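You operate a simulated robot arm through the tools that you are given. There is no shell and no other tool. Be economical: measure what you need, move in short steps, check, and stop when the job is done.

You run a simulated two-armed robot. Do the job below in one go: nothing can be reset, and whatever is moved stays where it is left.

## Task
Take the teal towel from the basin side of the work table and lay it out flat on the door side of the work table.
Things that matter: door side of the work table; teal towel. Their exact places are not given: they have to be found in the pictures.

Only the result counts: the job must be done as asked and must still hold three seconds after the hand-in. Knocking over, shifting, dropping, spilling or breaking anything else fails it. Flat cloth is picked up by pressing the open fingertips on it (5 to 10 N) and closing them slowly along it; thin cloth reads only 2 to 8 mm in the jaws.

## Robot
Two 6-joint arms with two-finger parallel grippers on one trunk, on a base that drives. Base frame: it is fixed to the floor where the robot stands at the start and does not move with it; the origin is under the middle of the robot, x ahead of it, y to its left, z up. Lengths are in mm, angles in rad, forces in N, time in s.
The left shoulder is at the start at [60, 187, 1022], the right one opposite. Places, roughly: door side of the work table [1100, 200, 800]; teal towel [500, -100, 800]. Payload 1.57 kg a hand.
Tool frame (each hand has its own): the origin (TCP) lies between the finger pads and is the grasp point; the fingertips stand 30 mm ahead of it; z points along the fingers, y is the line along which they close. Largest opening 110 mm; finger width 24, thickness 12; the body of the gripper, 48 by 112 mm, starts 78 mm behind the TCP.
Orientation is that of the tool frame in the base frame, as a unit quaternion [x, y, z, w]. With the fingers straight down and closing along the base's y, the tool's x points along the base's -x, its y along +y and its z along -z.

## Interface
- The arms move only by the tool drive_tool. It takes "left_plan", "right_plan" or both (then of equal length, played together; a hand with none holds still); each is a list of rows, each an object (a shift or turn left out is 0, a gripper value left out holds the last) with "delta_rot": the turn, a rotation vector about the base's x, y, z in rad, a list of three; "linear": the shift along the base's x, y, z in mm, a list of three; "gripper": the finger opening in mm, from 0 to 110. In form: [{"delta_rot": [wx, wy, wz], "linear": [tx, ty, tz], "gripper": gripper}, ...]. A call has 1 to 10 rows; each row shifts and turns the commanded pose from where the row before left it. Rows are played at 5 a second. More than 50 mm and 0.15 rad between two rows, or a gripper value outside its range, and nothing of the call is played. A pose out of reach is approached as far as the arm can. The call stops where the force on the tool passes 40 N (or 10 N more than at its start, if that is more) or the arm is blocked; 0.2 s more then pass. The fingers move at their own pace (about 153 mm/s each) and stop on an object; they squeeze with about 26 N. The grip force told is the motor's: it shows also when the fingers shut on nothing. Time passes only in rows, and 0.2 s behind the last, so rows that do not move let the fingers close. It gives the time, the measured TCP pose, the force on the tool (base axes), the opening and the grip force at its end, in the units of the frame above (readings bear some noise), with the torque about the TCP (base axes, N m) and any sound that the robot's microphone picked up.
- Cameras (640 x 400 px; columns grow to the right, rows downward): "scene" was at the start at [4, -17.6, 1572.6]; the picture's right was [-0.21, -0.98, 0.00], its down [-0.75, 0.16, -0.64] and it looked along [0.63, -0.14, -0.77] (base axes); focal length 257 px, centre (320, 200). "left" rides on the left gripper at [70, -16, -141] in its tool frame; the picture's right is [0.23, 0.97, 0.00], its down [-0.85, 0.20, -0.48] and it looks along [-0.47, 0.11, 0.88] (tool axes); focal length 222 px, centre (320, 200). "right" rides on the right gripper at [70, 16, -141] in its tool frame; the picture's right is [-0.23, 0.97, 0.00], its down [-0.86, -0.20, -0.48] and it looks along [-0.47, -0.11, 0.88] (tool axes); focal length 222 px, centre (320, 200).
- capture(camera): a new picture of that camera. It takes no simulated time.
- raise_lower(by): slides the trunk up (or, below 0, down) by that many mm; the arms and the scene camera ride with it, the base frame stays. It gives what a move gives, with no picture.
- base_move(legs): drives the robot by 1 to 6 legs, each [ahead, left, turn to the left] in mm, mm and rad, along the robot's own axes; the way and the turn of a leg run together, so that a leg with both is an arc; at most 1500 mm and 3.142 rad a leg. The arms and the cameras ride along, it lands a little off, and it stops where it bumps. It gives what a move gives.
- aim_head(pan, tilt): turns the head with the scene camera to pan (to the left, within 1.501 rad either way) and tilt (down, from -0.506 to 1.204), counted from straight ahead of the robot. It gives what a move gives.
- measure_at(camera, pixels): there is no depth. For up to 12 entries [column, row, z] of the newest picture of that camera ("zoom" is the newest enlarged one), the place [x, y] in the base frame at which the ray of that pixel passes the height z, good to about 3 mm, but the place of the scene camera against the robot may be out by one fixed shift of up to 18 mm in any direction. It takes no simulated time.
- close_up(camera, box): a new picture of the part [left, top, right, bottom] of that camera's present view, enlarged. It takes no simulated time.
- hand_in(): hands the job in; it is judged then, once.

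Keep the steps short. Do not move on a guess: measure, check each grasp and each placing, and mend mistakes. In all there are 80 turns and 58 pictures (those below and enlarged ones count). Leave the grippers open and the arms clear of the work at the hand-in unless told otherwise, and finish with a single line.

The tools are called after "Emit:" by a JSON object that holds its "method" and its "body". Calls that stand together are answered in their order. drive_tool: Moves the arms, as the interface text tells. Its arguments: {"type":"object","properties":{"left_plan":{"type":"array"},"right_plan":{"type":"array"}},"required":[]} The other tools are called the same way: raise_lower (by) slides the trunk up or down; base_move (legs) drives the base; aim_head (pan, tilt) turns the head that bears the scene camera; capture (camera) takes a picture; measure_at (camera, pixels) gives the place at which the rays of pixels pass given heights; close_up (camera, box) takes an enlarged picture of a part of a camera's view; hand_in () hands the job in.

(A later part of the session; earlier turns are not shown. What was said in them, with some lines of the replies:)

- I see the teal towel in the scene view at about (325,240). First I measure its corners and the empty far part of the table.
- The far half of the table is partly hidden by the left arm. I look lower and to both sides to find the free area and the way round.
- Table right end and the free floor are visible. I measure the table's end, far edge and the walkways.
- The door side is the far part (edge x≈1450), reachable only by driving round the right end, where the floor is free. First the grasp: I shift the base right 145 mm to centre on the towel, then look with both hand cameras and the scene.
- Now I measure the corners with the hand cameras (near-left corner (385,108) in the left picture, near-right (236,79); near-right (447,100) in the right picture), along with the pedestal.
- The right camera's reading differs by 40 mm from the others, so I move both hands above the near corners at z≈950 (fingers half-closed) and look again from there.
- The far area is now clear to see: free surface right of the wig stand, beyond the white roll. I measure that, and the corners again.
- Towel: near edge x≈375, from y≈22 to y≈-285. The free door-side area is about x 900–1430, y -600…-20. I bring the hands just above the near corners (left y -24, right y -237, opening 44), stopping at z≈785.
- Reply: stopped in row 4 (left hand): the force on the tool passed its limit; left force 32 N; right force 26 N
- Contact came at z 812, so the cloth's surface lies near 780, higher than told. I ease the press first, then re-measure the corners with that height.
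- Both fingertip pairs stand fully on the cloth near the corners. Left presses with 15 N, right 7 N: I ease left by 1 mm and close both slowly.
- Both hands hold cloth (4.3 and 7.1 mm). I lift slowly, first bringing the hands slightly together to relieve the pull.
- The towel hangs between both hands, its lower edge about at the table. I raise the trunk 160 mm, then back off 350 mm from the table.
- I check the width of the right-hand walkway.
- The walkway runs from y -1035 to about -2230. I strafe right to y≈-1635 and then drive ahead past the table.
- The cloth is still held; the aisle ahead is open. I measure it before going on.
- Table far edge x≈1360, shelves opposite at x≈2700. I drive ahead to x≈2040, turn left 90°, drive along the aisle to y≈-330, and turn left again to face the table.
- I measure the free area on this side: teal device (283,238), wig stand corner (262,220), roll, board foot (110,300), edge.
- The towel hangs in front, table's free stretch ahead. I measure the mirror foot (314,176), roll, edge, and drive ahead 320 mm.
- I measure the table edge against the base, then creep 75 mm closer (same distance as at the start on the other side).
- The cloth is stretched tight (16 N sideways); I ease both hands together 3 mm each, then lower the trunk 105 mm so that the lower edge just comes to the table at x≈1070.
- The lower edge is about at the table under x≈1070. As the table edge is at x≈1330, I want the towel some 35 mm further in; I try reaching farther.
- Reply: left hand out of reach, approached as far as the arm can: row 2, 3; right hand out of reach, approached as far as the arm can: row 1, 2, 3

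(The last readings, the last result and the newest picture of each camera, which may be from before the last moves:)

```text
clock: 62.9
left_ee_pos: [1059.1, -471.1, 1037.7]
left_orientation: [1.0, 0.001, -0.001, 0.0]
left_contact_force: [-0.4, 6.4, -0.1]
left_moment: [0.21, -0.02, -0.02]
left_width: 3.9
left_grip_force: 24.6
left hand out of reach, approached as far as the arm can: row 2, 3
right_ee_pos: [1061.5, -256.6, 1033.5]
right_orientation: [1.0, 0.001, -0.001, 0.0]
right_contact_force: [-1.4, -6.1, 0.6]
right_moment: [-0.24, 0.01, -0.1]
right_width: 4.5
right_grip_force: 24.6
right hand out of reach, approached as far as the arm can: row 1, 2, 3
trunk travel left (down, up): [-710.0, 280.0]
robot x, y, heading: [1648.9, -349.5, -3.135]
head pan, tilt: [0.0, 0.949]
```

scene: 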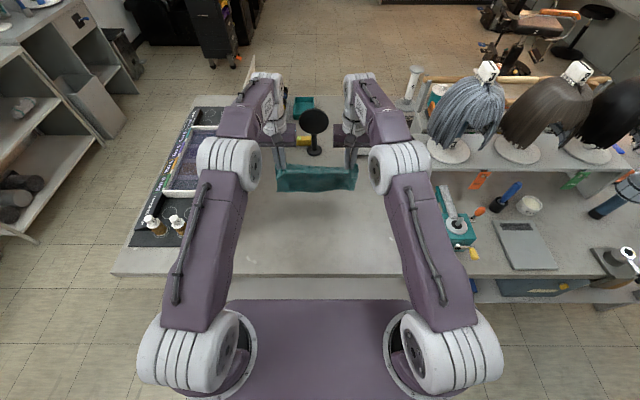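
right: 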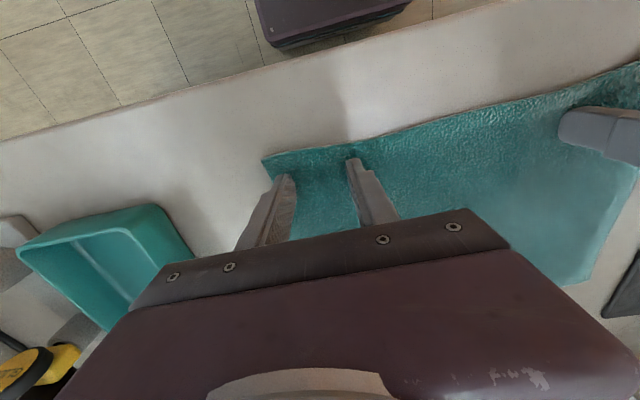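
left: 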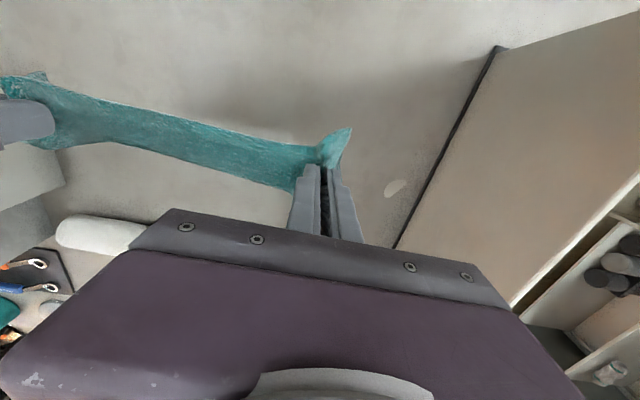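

At the arm's limit with the shoulders low. Raising the trunk and lowering the arms by the same amount brings the wrist level with the shoulder and gains reach: trunk +150, then arms down 150 and forward.

Emit:
{"method": "raise_lower", "body": {"by": 150}}

Emit:
{"method": "drive_tool", "body": {"left_plan": [{"linear": [0, 0, -30]}, {"linear": [0, 0, -30]}, {"linear": [0, 0, -30]}, {"linear": [-6, 0, -30]}, {"linear": [-10, 0, -20]}, {"linear": [-10, 0, 0]}, {}], "right_plan": [{"linear": [0, 0, -30]}, {"linear": [0, 0, -30]}, {"linear": [0, 0, -30]}, {"linear": [-6, 0, -30]}, {"linear": [-10, 0, -20]}, {"linear": [-10, 0, 0]}, {}]}}

Emit:
{"method": "capture", "body": {"camera": "scene"}}

```text
clock: 64.7
left_ee_pos: [1059.3, -471.9, 1187.1]
left_orientation: [1.0, 0.0, -0.001, 0.0]
left_contact_force: [-0.4, 7.0, -0.6]
left_moment: [0.25, -0.06, -0.04]
left_width: 3.7
left_grip_force: 24.9
right_ee_pos: [1061.8, -257.0, 1182.7]
right_orientation: [1.0, 0.0, 0.0, 0.0]
right_contact_force: [0.3, -6.4, 0.2]
right_moment: [-0.23, -0.02, -0.1]
right_width: 4.6
right_grip_force: 24.8
trunk travel left (down, up): [-860.0, 130.0]
robot x, y, heading: [1646.7, -347.0, -3.138]
head pan, tilt: [0.0, 0.949]
```

```text
clock: 66.3
left_ee_pos: [1053.3, -472.4, 1048.5]
left_orientation: [1.0, 0.001, -0.001, -0.001]
left_contact_force: [0.4, 8.4, 0.1]
left_moment: [0.28, -0.03, -0.03]
left_width: 4.2
left_grip_force: 24.6
left hand out of reach, approached as far as the arm can: row 5, 6
right_ee_pos: [1055.0, -254.8, 1044.6]
right_orientation: [1.0, 0.001, -0.001, -0.001]
right_contact_force: [-0.5, -9.7, -0.2]
right_moment: [-0.32, 0.01, -0.12]
right_width: 4.6
right_grip_force: 24.8
right hand out of reach, approached as far as the arm can: row 2, 5, 6
trunk travel left (down, up): [-860.0, 130.0]
robot x, y, heading: [1642.3, -352.3, -3.139]
head pan, tilt: [0.0, 0.949]
```

```text
28 pictures are left
```

scene: 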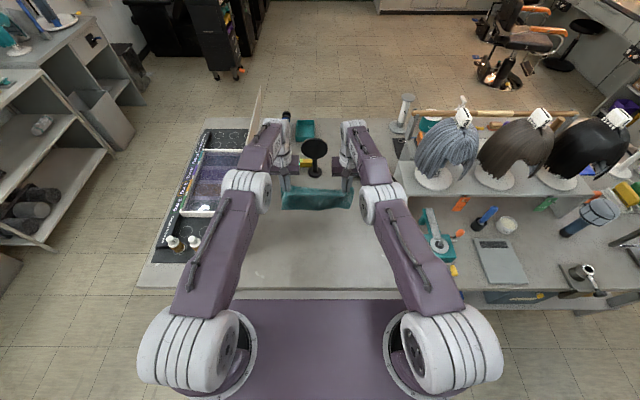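

Little gain; tilting the fingers forward will extend the reach instead. I tilt both hands 0.45 rad (fingers toward the table's middle).

Emit:
{"method": "drive_tool", "body": {"left_plan": [{"delta_rot": [0, 0.15, 0]}, {"delta_rot": [0, 0.15, 0]}, {"delta_rot": [0, 0.15, 0]}, {"linear": [0, 1, 0]}, {}], "right_plan": [{"delta_rot": [0, 0.15, 0]}, {"delta_rot": [0, 0.15, 0]}, {"delta_rot": [0, 0.15, 0]}, {"linear": [0, -1, 0]}, {}]}}

```text
clock: 67.5
left_ee_pos: [1052.0, -471.9, 1049.0]
left_orientation: [0.974, 0.001, -0.225, -0.001]
left_contact_force: [-5.3, 9.6, -0.9]
left_moment: [0.34, 0.13, -0.08]
left_width: 4.1
left_grip_force: 24.9
right_ee_pos: [960.7, -276.2, 1033.9]
right_orientation: [0.975, 0.001, -0.224, 0.0]
right_contact_force: [4.4, -9.2, 1.1]
right_moment: [-0.34, -0.12, 0.09]
right_width: 4.4
right_grip_force: 24.8
right hand out of reach, approached as far as the arm can: row 1, 2, 3
trunk travel left (down, up): [-860.0, 130.0]
robot x, y, heading: [1644.8, -346.9, -3.144]
head pan, tilt: [0.0, 0.949]
```

The right hand ran ahead to x 961; I bring both hands to x≈1025 side by side.

Emit:
{"method": "drive_tool", "body": {"left_plan": [{"linear": [-13, 0, -5]}, {"linear": [-13, 0, 0]}, {}], "right_plan": [{"linear": [32, 9, 5]}, {"linear": [32, 9, 5]}, {}]}}

Emit:
{"method": "capture", "body": {"camera": "scene"}}

Emit:
{"method": "capture", "body": {"camera": "left"}}

```text
clock: 68.3
left_ee_pos: [1027.1, -471.4, 1043.5]
left_orientation: [0.975, 0.001, -0.222, 0.0]
left_contact_force: [-0.2, 6.9, -0.2]
left_moment: [0.21, 0.0, -0.09]
left_width: 4.1
left_grip_force: 24.7
right_ee_pos: [1023.4, -257.5, 1046.1]
right_orientation: [0.974, 0.001, -0.225, 0.0]
right_contact_force: [0.3, -6.1, 0.0]
right_moment: [-0.24, 0.02, 0.06]
right_width: 4.8
right_grip_force: 24.9
right hand out of reach, approached as far as the arm can: row 1
trunk travel left (down, up): [-860.0, 130.0]
robot x, y, heading: [1648.5, -346.7, -3.138]
head pan, tilt: [0.0, 0.949]
```

```text
27 pictures are left
```

scene: 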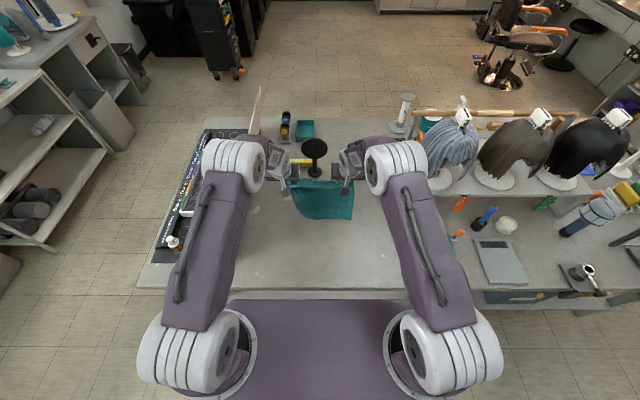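

```text
26 pictures are left
```

left: 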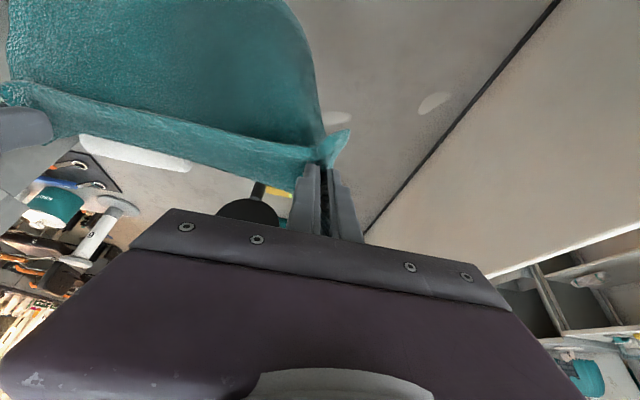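

The lower part swings toward the robot, perhaps resting on the table. I raise the trunk 60 mm so it hangs free and settles, then look.

Emit:
{"method": "raise_lower", "body": {"by": 60}}

Emit:
{"method": "drive_tool", "body": {"left_plan": [{}, {}, {}, {}, {}]}}

Emit:
{"method": "capture", "body": {"camera": "left"}}

Emit:
{"method": "close_up", "body": {"camera": "scene", "box": [220, 120, 420, 245]}}

```text
clock: 69.3
left_ee_pos: [1027.4, -471.9, 1103.2]
left_orientation: [0.975, 0.001, -0.223, 0.0]
left_contact_force: [0.0, 5.2, -0.6]
left_moment: [0.2, 0.02, -0.06]
left_width: 3.9
left_grip_force: 24.9
right_ee_pos: [1025.2, -257.6, 1105.8]
right_orientation: [0.974, 0.001, -0.225, 0.0]
right_contact_force: [-0.1, -5.6, -0.3]
right_moment: [-0.21, 0.02, 0.06]
right_width: 4.3
right_grip_force: 25.4
trunk travel left (down, up): [-920.0, 70.0]
robot x, y, heading: [1646.8, -352.2, -3.142]
head pan, tilt: [0.0, 0.949]
```

```text
clock: 70.5
left_ee_pos: [1027.0, -471.9, 1103.4]
left_orientation: [0.975, 0.0, -0.224, -0.001]
left_contact_force: [-0.2, 5.6, -0.2]
left_moment: [0.17, 0.03, -0.07]
left_width: 3.8
left_grip_force: 24.6
right_ee_pos: [1024.1, -257.4, 1105.1]
right_orientation: [0.975, 0.0, -0.224, -0.001]
right_contact_force: [-0.5, -6.3, -0.6]
right_moment: [-0.2, -0.02, 0.05]
right_width: 4.5
right_grip_force: 25.1
trunk travel left (down, up): [-920.0, 70.0]
robot x, y, heading: [1645.3, -350.6, -3.136]
head pan, tilt: [0.0, 0.949]
```

```text
25 pictures are left
```

left: 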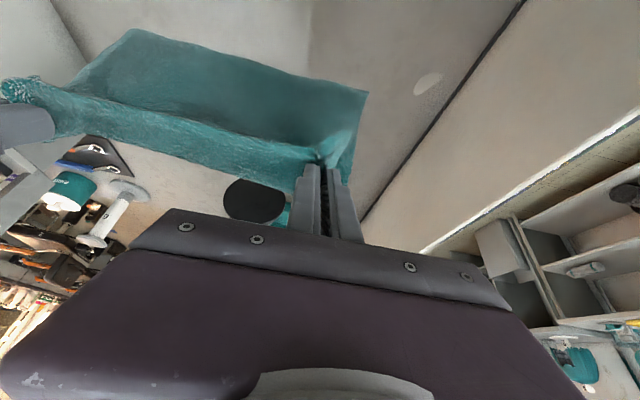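

```text
3.20 times, centred on (320, 182) of scene
```

zoom: 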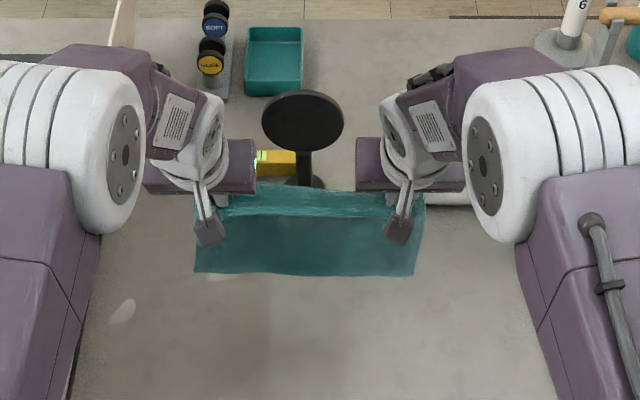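

The towel now hangs neatly. I measure where its bottom edge is, by the two views at several heights.

Emit:
{"method": "measure_at", "body": {"camera": "zoom", "pixels": [[195, 272, 780], [195, 272, 820], [195, 272, 860], [195, 272, 900], [413, 276, 820], [413, 276, 860]]}}

Emit:
{"method": "measure_at", "body": {"camera": "left", "pixels": [[366, 92, 780], [366, 92, 820], [366, 92, 860], [366, 92, 900], [133, 30, 820], [133, 30, 860]]}}

```text
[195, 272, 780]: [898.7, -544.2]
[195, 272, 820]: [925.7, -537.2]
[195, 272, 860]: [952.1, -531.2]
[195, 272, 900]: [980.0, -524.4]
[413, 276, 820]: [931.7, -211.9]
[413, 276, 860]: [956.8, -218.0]
```

```text
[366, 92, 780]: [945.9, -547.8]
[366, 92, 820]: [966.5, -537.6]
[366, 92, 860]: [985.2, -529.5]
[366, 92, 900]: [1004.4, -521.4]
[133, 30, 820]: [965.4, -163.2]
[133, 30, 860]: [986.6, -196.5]
```

The bottom edge hangs at about x≈970, z≈860. I lower the trunk 85 mm so that it touches down there.

Emit:
{"method": "raise_lower", "body": {"by": -85}}

Emit:
{"method": "capture", "body": {"camera": "left"}}

Emit:
{"method": "close_up", "body": {"camera": "scene", "box": [220, 120, 420, 245]}}

```text
clock: 71.7
left_ee_pos: [1026.9, -471.7, 1018.5]
left_orientation: [0.975, 0.0, -0.224, 0.0]
left_contact_force: [-0.3, 4.8, -0.2]
left_moment: [0.17, 0.0, -0.05]
left_width: 4.0
left_grip_force: 24.5
right_ee_pos: [1025.8, -257.0, 1020.2]
right_orientation: [0.975, 0.001, -0.224, 0.0]
right_contact_force: [-0.2, -5.5, -0.5]
right_moment: [-0.18, -0.03, 0.04]
right_width: 4.4
right_grip_force: 24.7
trunk travel left (down, up): [-835.0, 155.0]
robot x, y, heading: [1644.0, -349.2, -3.14]
head pan, tilt: [0.0, 0.949]
```

```text
23 pictures are left
```

left: 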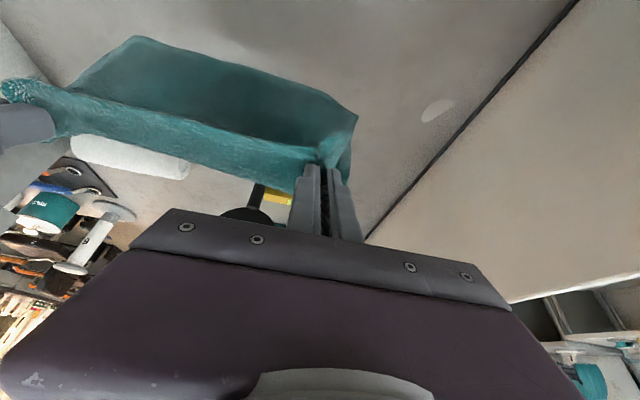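

```text
3.20 times, centred on (320, 182) of scene
```

zoom: 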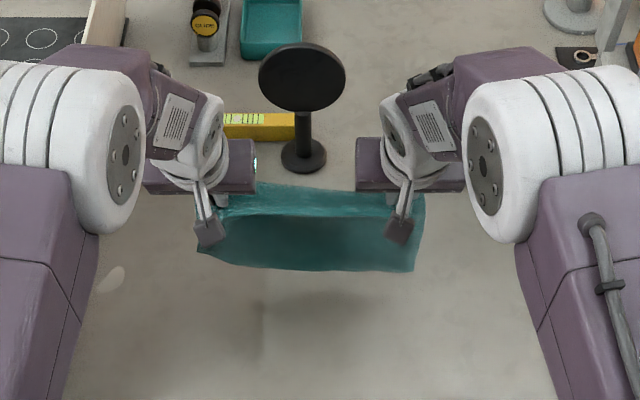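

Emit:
{"method": "measure_at", "body": {"camera": "zoom", "pixels": [[240, 262, 780], [240, 262, 800], [240, 262, 840], [410, 271, 780], [410, 271, 840], [197, 252, 780], [197, 252, 840]]}}

Emit:
{"method": "measure_at", "body": {"camera": "left", "pixels": [[357, 116, 780], [357, 116, 820], [357, 116, 860], [312, 88, 780], [140, 37, 780], [140, 37, 820]]}}

```text
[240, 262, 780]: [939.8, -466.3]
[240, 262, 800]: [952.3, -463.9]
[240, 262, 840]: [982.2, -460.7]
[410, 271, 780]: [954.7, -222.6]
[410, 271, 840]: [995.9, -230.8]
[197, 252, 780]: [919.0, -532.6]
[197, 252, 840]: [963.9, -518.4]
```

```text
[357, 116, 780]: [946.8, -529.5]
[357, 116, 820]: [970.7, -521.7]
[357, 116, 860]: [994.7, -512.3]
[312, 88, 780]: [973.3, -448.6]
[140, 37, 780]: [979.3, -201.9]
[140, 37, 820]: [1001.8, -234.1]
```

The bottom edge just touches at x≈950, straight. Now I lay it: pull the hands toward the robot while lowering and straightening the tilt.

Emit:
{"method": "drive_tool", "body": {"left_plan": [{"linear": [12, 0, -12], "delta_rot": [0, -0.1, 0]}, {"linear": [14, 0, -14], "delta_rot": [0, -0.1, 0]}, {"linear": [16, 0, -16], "delta_rot": [0, -0.1, 0]}, {"linear": [16, 0, -18], "delta_rot": [0, -0.1, 0]}, {"linear": [16, 0, -20], "delta_rot": [0, -0.05, 0]}, {"linear": [16, 0, -22]}, {}], "right_plan": [{"linear": [12, 0, -12], "delta_rot": [0, -0.1, 0]}, {"linear": [14, 0, -14], "delta_rot": [0, -0.1, 0]}, {"linear": [16, 0, -16], "delta_rot": [0, -0.1, 0]}, {"linear": [16, 0, -18], "delta_rot": [0, -0.1, 0]}, {"linear": [16, 0, -20], "delta_rot": [0, -0.05, 0]}, {"linear": [16, 0, -22]}, {}]}}

Emit:
{"method": "capture", "body": {"camera": "left"}}

Emit:
{"method": "close_up", "body": {"camera": "scene", "box": [200, 120, 440, 270]}}

```text
clock: 73.3
left_ee_pos: [1117.0, -471.9, 916.0]
left_orientation: [1.0, 0.001, 0.0, 0.001]
left_contact_force: [0.1, 6.2, -0.8]
left_moment: [0.16, 0.04, 0.02]
left_width: 4.1
left_grip_force: 24.6
right_ee_pos: [1114.2, -258.0, 916.6]
right_orientation: [1.0, 0.001, -0.001, 0.001]
right_contact_force: [-0.3, -5.9, 0.5]
right_moment: [-0.23, 0.01, -0.02]
right_width: 4.6
right_grip_force: 25.0
trunk travel left (down, up): [-835.0, 155.0]
robot x, y, heading: [1649.5, -348.1, -3.135]
head pan, tilt: [0.0, 0.949]
```

```text
21 pictures are left
```

left: 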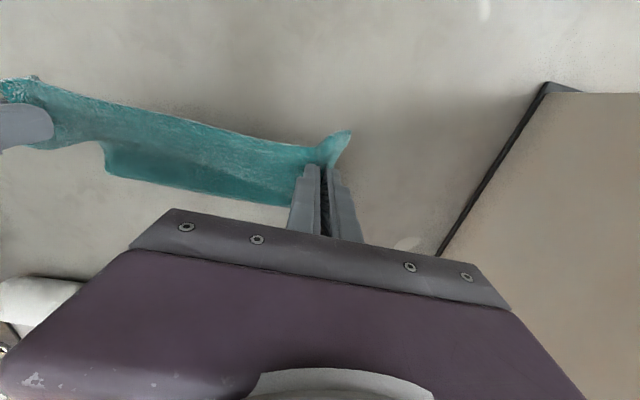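

```text
2.67 times, centred on (320, 195) of scene
```

zoom: 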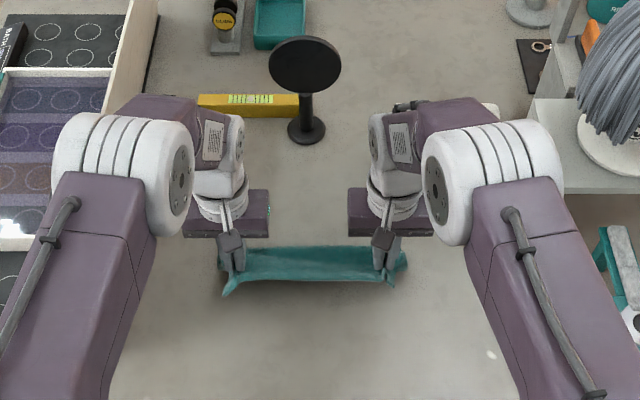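

Emit:
{"method": "measure_at", "body": {"camera": "left", "pixels": [[110, 175, 780], [200, 192, 780], [280, 204, 780], [280, 204, 820]]}}

Emit:
{"method": "close_up", "body": {"camera": "right", "box": [160, 20, 640, 320]}}

```text
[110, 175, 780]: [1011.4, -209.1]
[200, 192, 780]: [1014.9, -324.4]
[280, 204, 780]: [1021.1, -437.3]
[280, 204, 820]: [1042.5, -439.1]
```

```text
1.33 times, centred on (400, 170) of right
```

zoom: 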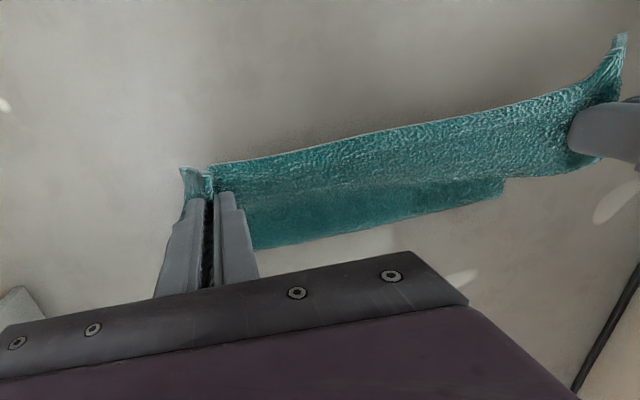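

The cloth drapes down and lies forward to x≈1015 in an L: good. I continue pulling back and down.

Emit:
{"method": "drive_tool", "body": {"left_plan": [{"linear": [18, 0, -14]}, {"linear": [18, 0, -14]}, {"linear": [18, 0, -14]}, {"linear": [18, 0, -14]}, {"linear": [18, 0, -14]}, {"linear": [15, 0, -12]}, {"linear": [8, 0, -10]}, {}], "right_plan": [{"linear": [18, 0, -14]}, {"linear": [18, 0, -14]}, {"linear": [18, 0, -14]}, {"linear": [18, 0, -14]}, {"linear": [18, 0, -14]}, {"linear": [15, 0, -12]}, {"linear": [8, 0, -10]}, {}]}}

Emit:
{"method": "capture", "body": {"camera": "left"}}

Emit:
{"method": "close_up", "body": {"camera": "scene", "box": [200, 120, 440, 270]}}

```text
clock: 75.1
left_ee_pos: [1229.8, -471.2, 825.1]
left_orientation: [1.0, 0.001, -0.001, -0.001]
left_contact_force: [0.3, 6.1, 0.2]
left_moment: [0.22, 0.02, 0.0]
left_width: 4.0
left_grip_force: 24.7
right_ee_pos: [1228.2, -257.7, 826.0]
right_orientation: [1.0, 0.002, -0.001, 0.0]
right_contact_force: [0.7, -5.4, 0.8]
right_moment: [-0.21, 0.02, -0.06]
right_width: 4.5
right_grip_force: 24.7
trunk travel left (down, up): [-835.0, 155.0]
robot x, y, heading: [1644.4, -348.3, -3.137]
head pan, tilt: [0.0, 0.949]
```

```text
18 pictures are left
```

left: 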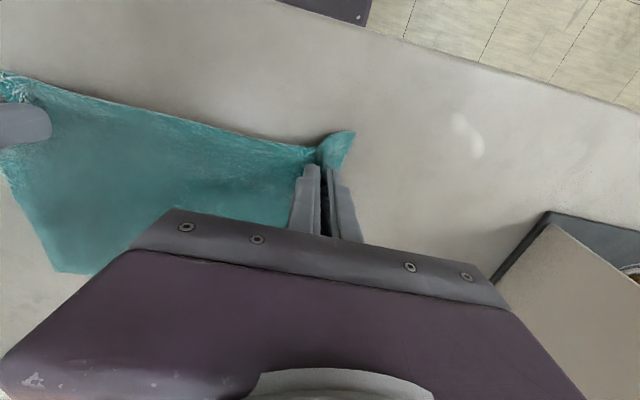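

```text
2.67 times, centred on (320, 195) of scene
```

zoom: 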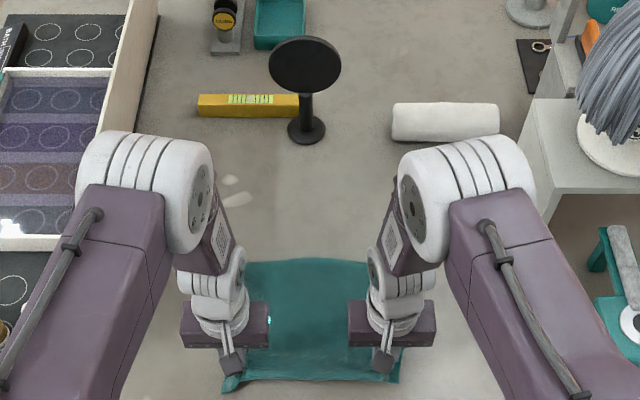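

The towel is spread out behind the hands. I lower to light contact with a small final pull.

Emit:
{"method": "drive_tool", "body": {"left_plan": [{"linear": [6, 0, -5]}, {"linear": [3, 0, -4]}, {"linear": [0, 0, -2]}, {}], "right_plan": [{"linear": [6, 0, -5]}, {"linear": [3, 0, -4]}, {"linear": [0, 0, -2]}, {}]}}

```text
clock: 76.1
left_ee_pos: [1238.5, -471.3, 813.9]
left_orientation: [1.0, 0.0, -0.001, 0.0]
left_contact_force: [-0.3, 5.4, 3.5]
left_moment: [0.12, 0.02, 0.01]
left_width: 4.1
left_grip_force: 24.3
right_ee_pos: [1237.2, -258.0, 815.2]
right_orientation: [1.0, 0.001, -0.001, 0.0]
right_contact_force: [0.0, -4.3, 2.6]
right_moment: [-0.16, 0.04, -0.01]
right_width: 4.6
right_grip_force: 25.1
trunk travel left (down, up): [-835.0, 155.0]
robot x, y, heading: [1642.4, -348.1, -3.139]
head pan, tilt: [0.0, 0.949]
```

Light contact (about 3 N). I open slowly along the cloth to spread the folds, then look.

Emit:
{"method": "drive_tool", "body": {"left_plan": [{"gripper": 9}, {"gripper": 14}, {"gripper": 19}, {"gripper": 24}, {"gripper": 29}, {"gripper": 34}, {"gripper": 39}, {"gripper": 44}, {}], "right_plan": [{"gripper": 9}, {"gripper": 14}, {"gripper": 19}, {"gripper": 24}, {"gripper": 29}, {"gripper": 34}, {"gripper": 39}, {"gripper": 44}, {}]}}

Emit:
{"method": "drive_tool", "body": {"left_plan": [{"linear": [0, 0, 10]}, {"linear": [0, 0, 30]}, {"linear": [0, 0, 40]}, {"linear": [0, 0, 40]}, {}], "right_plan": [{"linear": [0, 0, 10]}, {"linear": [0, 0, 30]}, {"linear": [0, 0, 40]}, {"linear": [0, 0, 40]}, {}]}}

Emit:
{"method": "capture", "body": {"camera": "left"}}

Emit:
{"method": "capture", "body": {"camera": "right"}}

```text
clock: 78.1
left_ee_pos: [1239.6, -472.1, 813.0]
left_orientation: [1.0, 0.0, 0.0, 0.0]
left_contact_force: [-1.1, -0.5, 1.9]
left_moment: [0.0, -0.03, 0.0]
left_width: 42.4
left_grip_force: 0.1
right_ee_pos: [1237.4, -257.8, 814.8]
right_orientation: [1.0, 0.0, -0.001, -0.001]
right_contact_force: [0.1, -0.6, 0.5]
right_moment: [0.01, -0.02, 0.02]
right_width: 43.5
right_grip_force: 0.1
trunk travel left (down, up): [-835.0, 155.0]
robot x, y, heading: [1648.5, -348.2, -3.141]
head pan, tilt: [0.0, 0.949]
```

```text
clock: 79.3
left_ee_pos: [1239.0, -470.8, 933.8]
left_orientation: [1.0, 0.001, -0.001, 0.001]
left_contact_force: [0.3, -0.5, 0.9]
left_moment: [0.02, -0.02, -0.01]
left_width: 44.0
left_grip_force: 0.1
right_ee_pos: [1237.8, -258.0, 933.9]
right_orientation: [1.0, 0.002, -0.001, 0.0]
right_contact_force: [-0.6, -0.3, -0.4]
right_moment: [0.01, -0.04, 0.01]
right_width: 43.9
right_grip_force: 0.0
trunk travel left (down, up): [-835.0, 155.0]
robot x, y, heading: [1652.1, -350.4, -3.141]
head pan, tilt: [0.0, 0.949]
```

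```text
16 pictures are left
```

left: 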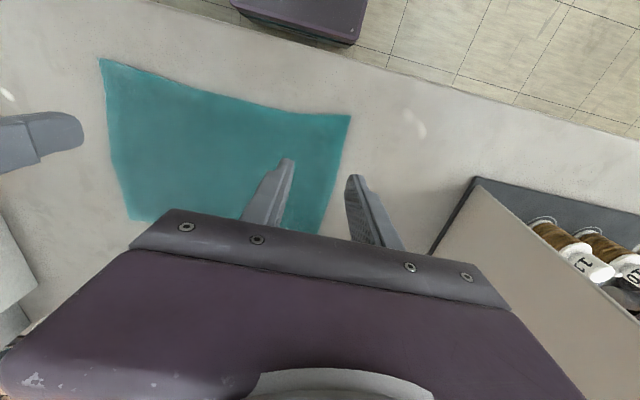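

```text
15 pictures are left
```

right: 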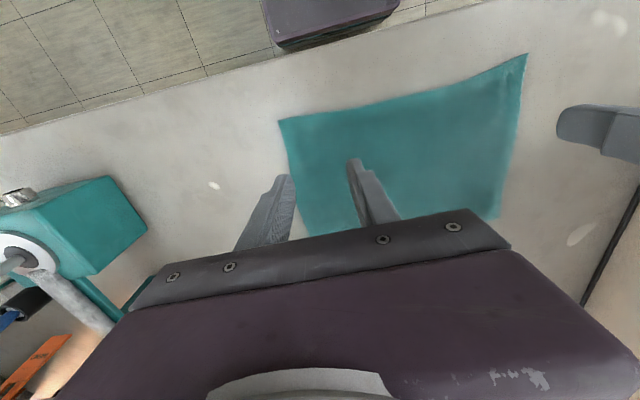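

It lies flat. I raise the trunk, open the grippers and back off for a full check.

Emit:
{"method": "raise_lower", "body": {"by": 100}}

Emit:
{"method": "base_move", "body": {"legs": [[-350, 0, 0]]}}

Emit:
{"method": "drive_tool", "body": {"left_plan": [{"gripper": 100}, {}], "right_plan": [{"gripper": 100}, {}]}}

Emit:
{"method": "aim_head", "body": {"pan": 0.0, "tilt": 0.8}}

Emit:
{"method": "capture", "body": {"camera": "scene"}}

Emit:
{"method": "close_up", "body": {"camera": "scene", "box": [200, 130, 440, 280]}}

```text
clock: 80.6
left_ee_pos: [1238.8, -471.3, 1034.3]
left_orientation: [1.0, 0.001, 0.0, 0.001]
left_contact_force: [-1.0, -0.4, 0.7]
left_moment: [-0.03, 0.01, -0.02]
left_width: 44.1
left_grip_force: 0.2
right_ee_pos: [1237.0, -257.8, 1034.8]
right_orientation: [1.0, 0.001, -0.001, 0.0]
right_contact_force: [0.7, -1.2, -0.6]
right_moment: [-0.01, 0.01, 0.01]
right_width: 44.0
right_grip_force: 0.1
trunk travel left (down, up): [-935.0, 55.0]
robot x, y, heading: [1646.1, -346.4, -3.141]
head pan, tilt: [0.0, 0.949]
```

```text
clock: 82.9
left_ee_pos: [1586.9, -469.5, 1032.8]
left_orientation: [1.0, 0.0, 0.0, 0.0]
left_contact_force: [0.2, 0.4, 0.4]
left_moment: [0.01, -0.01, -0.01]
left_width: 44.0
left_grip_force: 0.0
right_ee_pos: [1584.0, -256.1, 1034.3]
right_orientation: [1.0, 0.001, 0.0, 0.0]
right_contact_force: [-0.3, 0.6, -0.8]
right_moment: [-0.02, -0.04, 0.0]
right_width: 43.8
right_grip_force: 0.2
trunk travel left (down, up): [-935.0, 55.0]
robot x, y, heading: [1998.8, -347.8, -3.144]
head pan, tilt: [0.0, 0.949]
```

```text
clock: 83.5
left_ee_pos: [1588.3, -470.0, 1033.1]
left_orientation: [1.0, 0.0, -0.001, 0.0]
left_contact_force: [0.0, 0.9, -0.6]
left_moment: [0.0, 0.0, 0.01]
left_width: 99.7
left_grip_force: 0.1
right_ee_pos: [1586.1, -257.2, 1035.1]
right_orientation: [1.0, 0.001, 0.0, 0.0]
right_contact_force: [-0.1, 0.7, -0.4]
right_moment: [-0.03, -0.01, -0.02]
right_width: 100.0
right_grip_force: 0.1
trunk travel left (down, up): [-935.0, 55.0]
robot x, y, heading: [1997.0, -348.8, -3.14]
head pan, tilt: [0.0, 0.949]
```

```text
clock: 84.2
left_ee_pos: [1587.8, -470.4, 1033.7]
left_orientation: [1.0, -0.001, 0.0, 0.001]
left_contact_force: [-0.8, 0.7, 0.0]
left_moment: [0.01, 0.01, -0.02]
left_width: 100.0
left_grip_force: 0.0
right_ee_pos: [1585.1, -258.4, 1034.7]
right_orientation: [1.0, 0.001, -0.001, 0.0]
right_contact_force: [-0.1, -0.3, -0.3]
right_moment: [0.0, 0.0, -0.01]
right_width: 99.8
right_grip_force: 0.0
trunk travel left (down, up): [-935.0, 55.0]
robot x, y, heading: [1993.8, -352.6, -3.137]
head pan, tilt: [0.0, 0.799]
```

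```text
14 pictures are left
```

scene: 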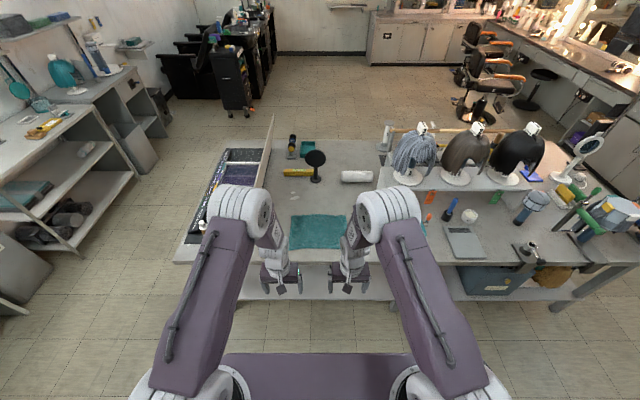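

```text
2.67 times, centred on (320, 205) of scene
```

zoom: 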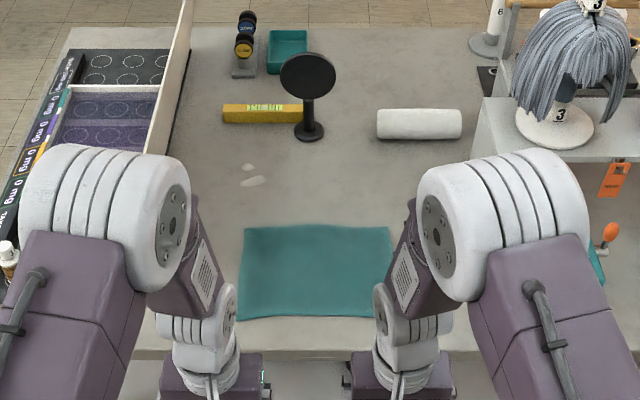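

The towel is flat, with straight edges and no fold. I check its extent.

Emit:
{"method": "measure_at", "body": {"camera": "zoom", "pixels": [[244, 228, 780], [389, 228, 780], [236, 319, 780], [375, 317, 780], [320, 355, 778]]}}

```text
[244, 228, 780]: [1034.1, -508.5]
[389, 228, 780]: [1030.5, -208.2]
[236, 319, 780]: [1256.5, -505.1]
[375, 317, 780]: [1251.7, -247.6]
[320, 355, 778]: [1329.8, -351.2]
```

It measures about 300 × 225 mm, about its original size, and lies fully on the door side, 70 mm in from the edge. The grippers are open and the arms are clear, so I hand in.

Emit:
{"method": "hand_in", "body": {}}

```text
The job is handed in.
```

The teal towel is laid out flat on the door side of the work table, centred near [1145, -355] and about 70 mm in from the edge; nothing else was seen to shift, and the job is handed in with the grippers open and the arms clear.
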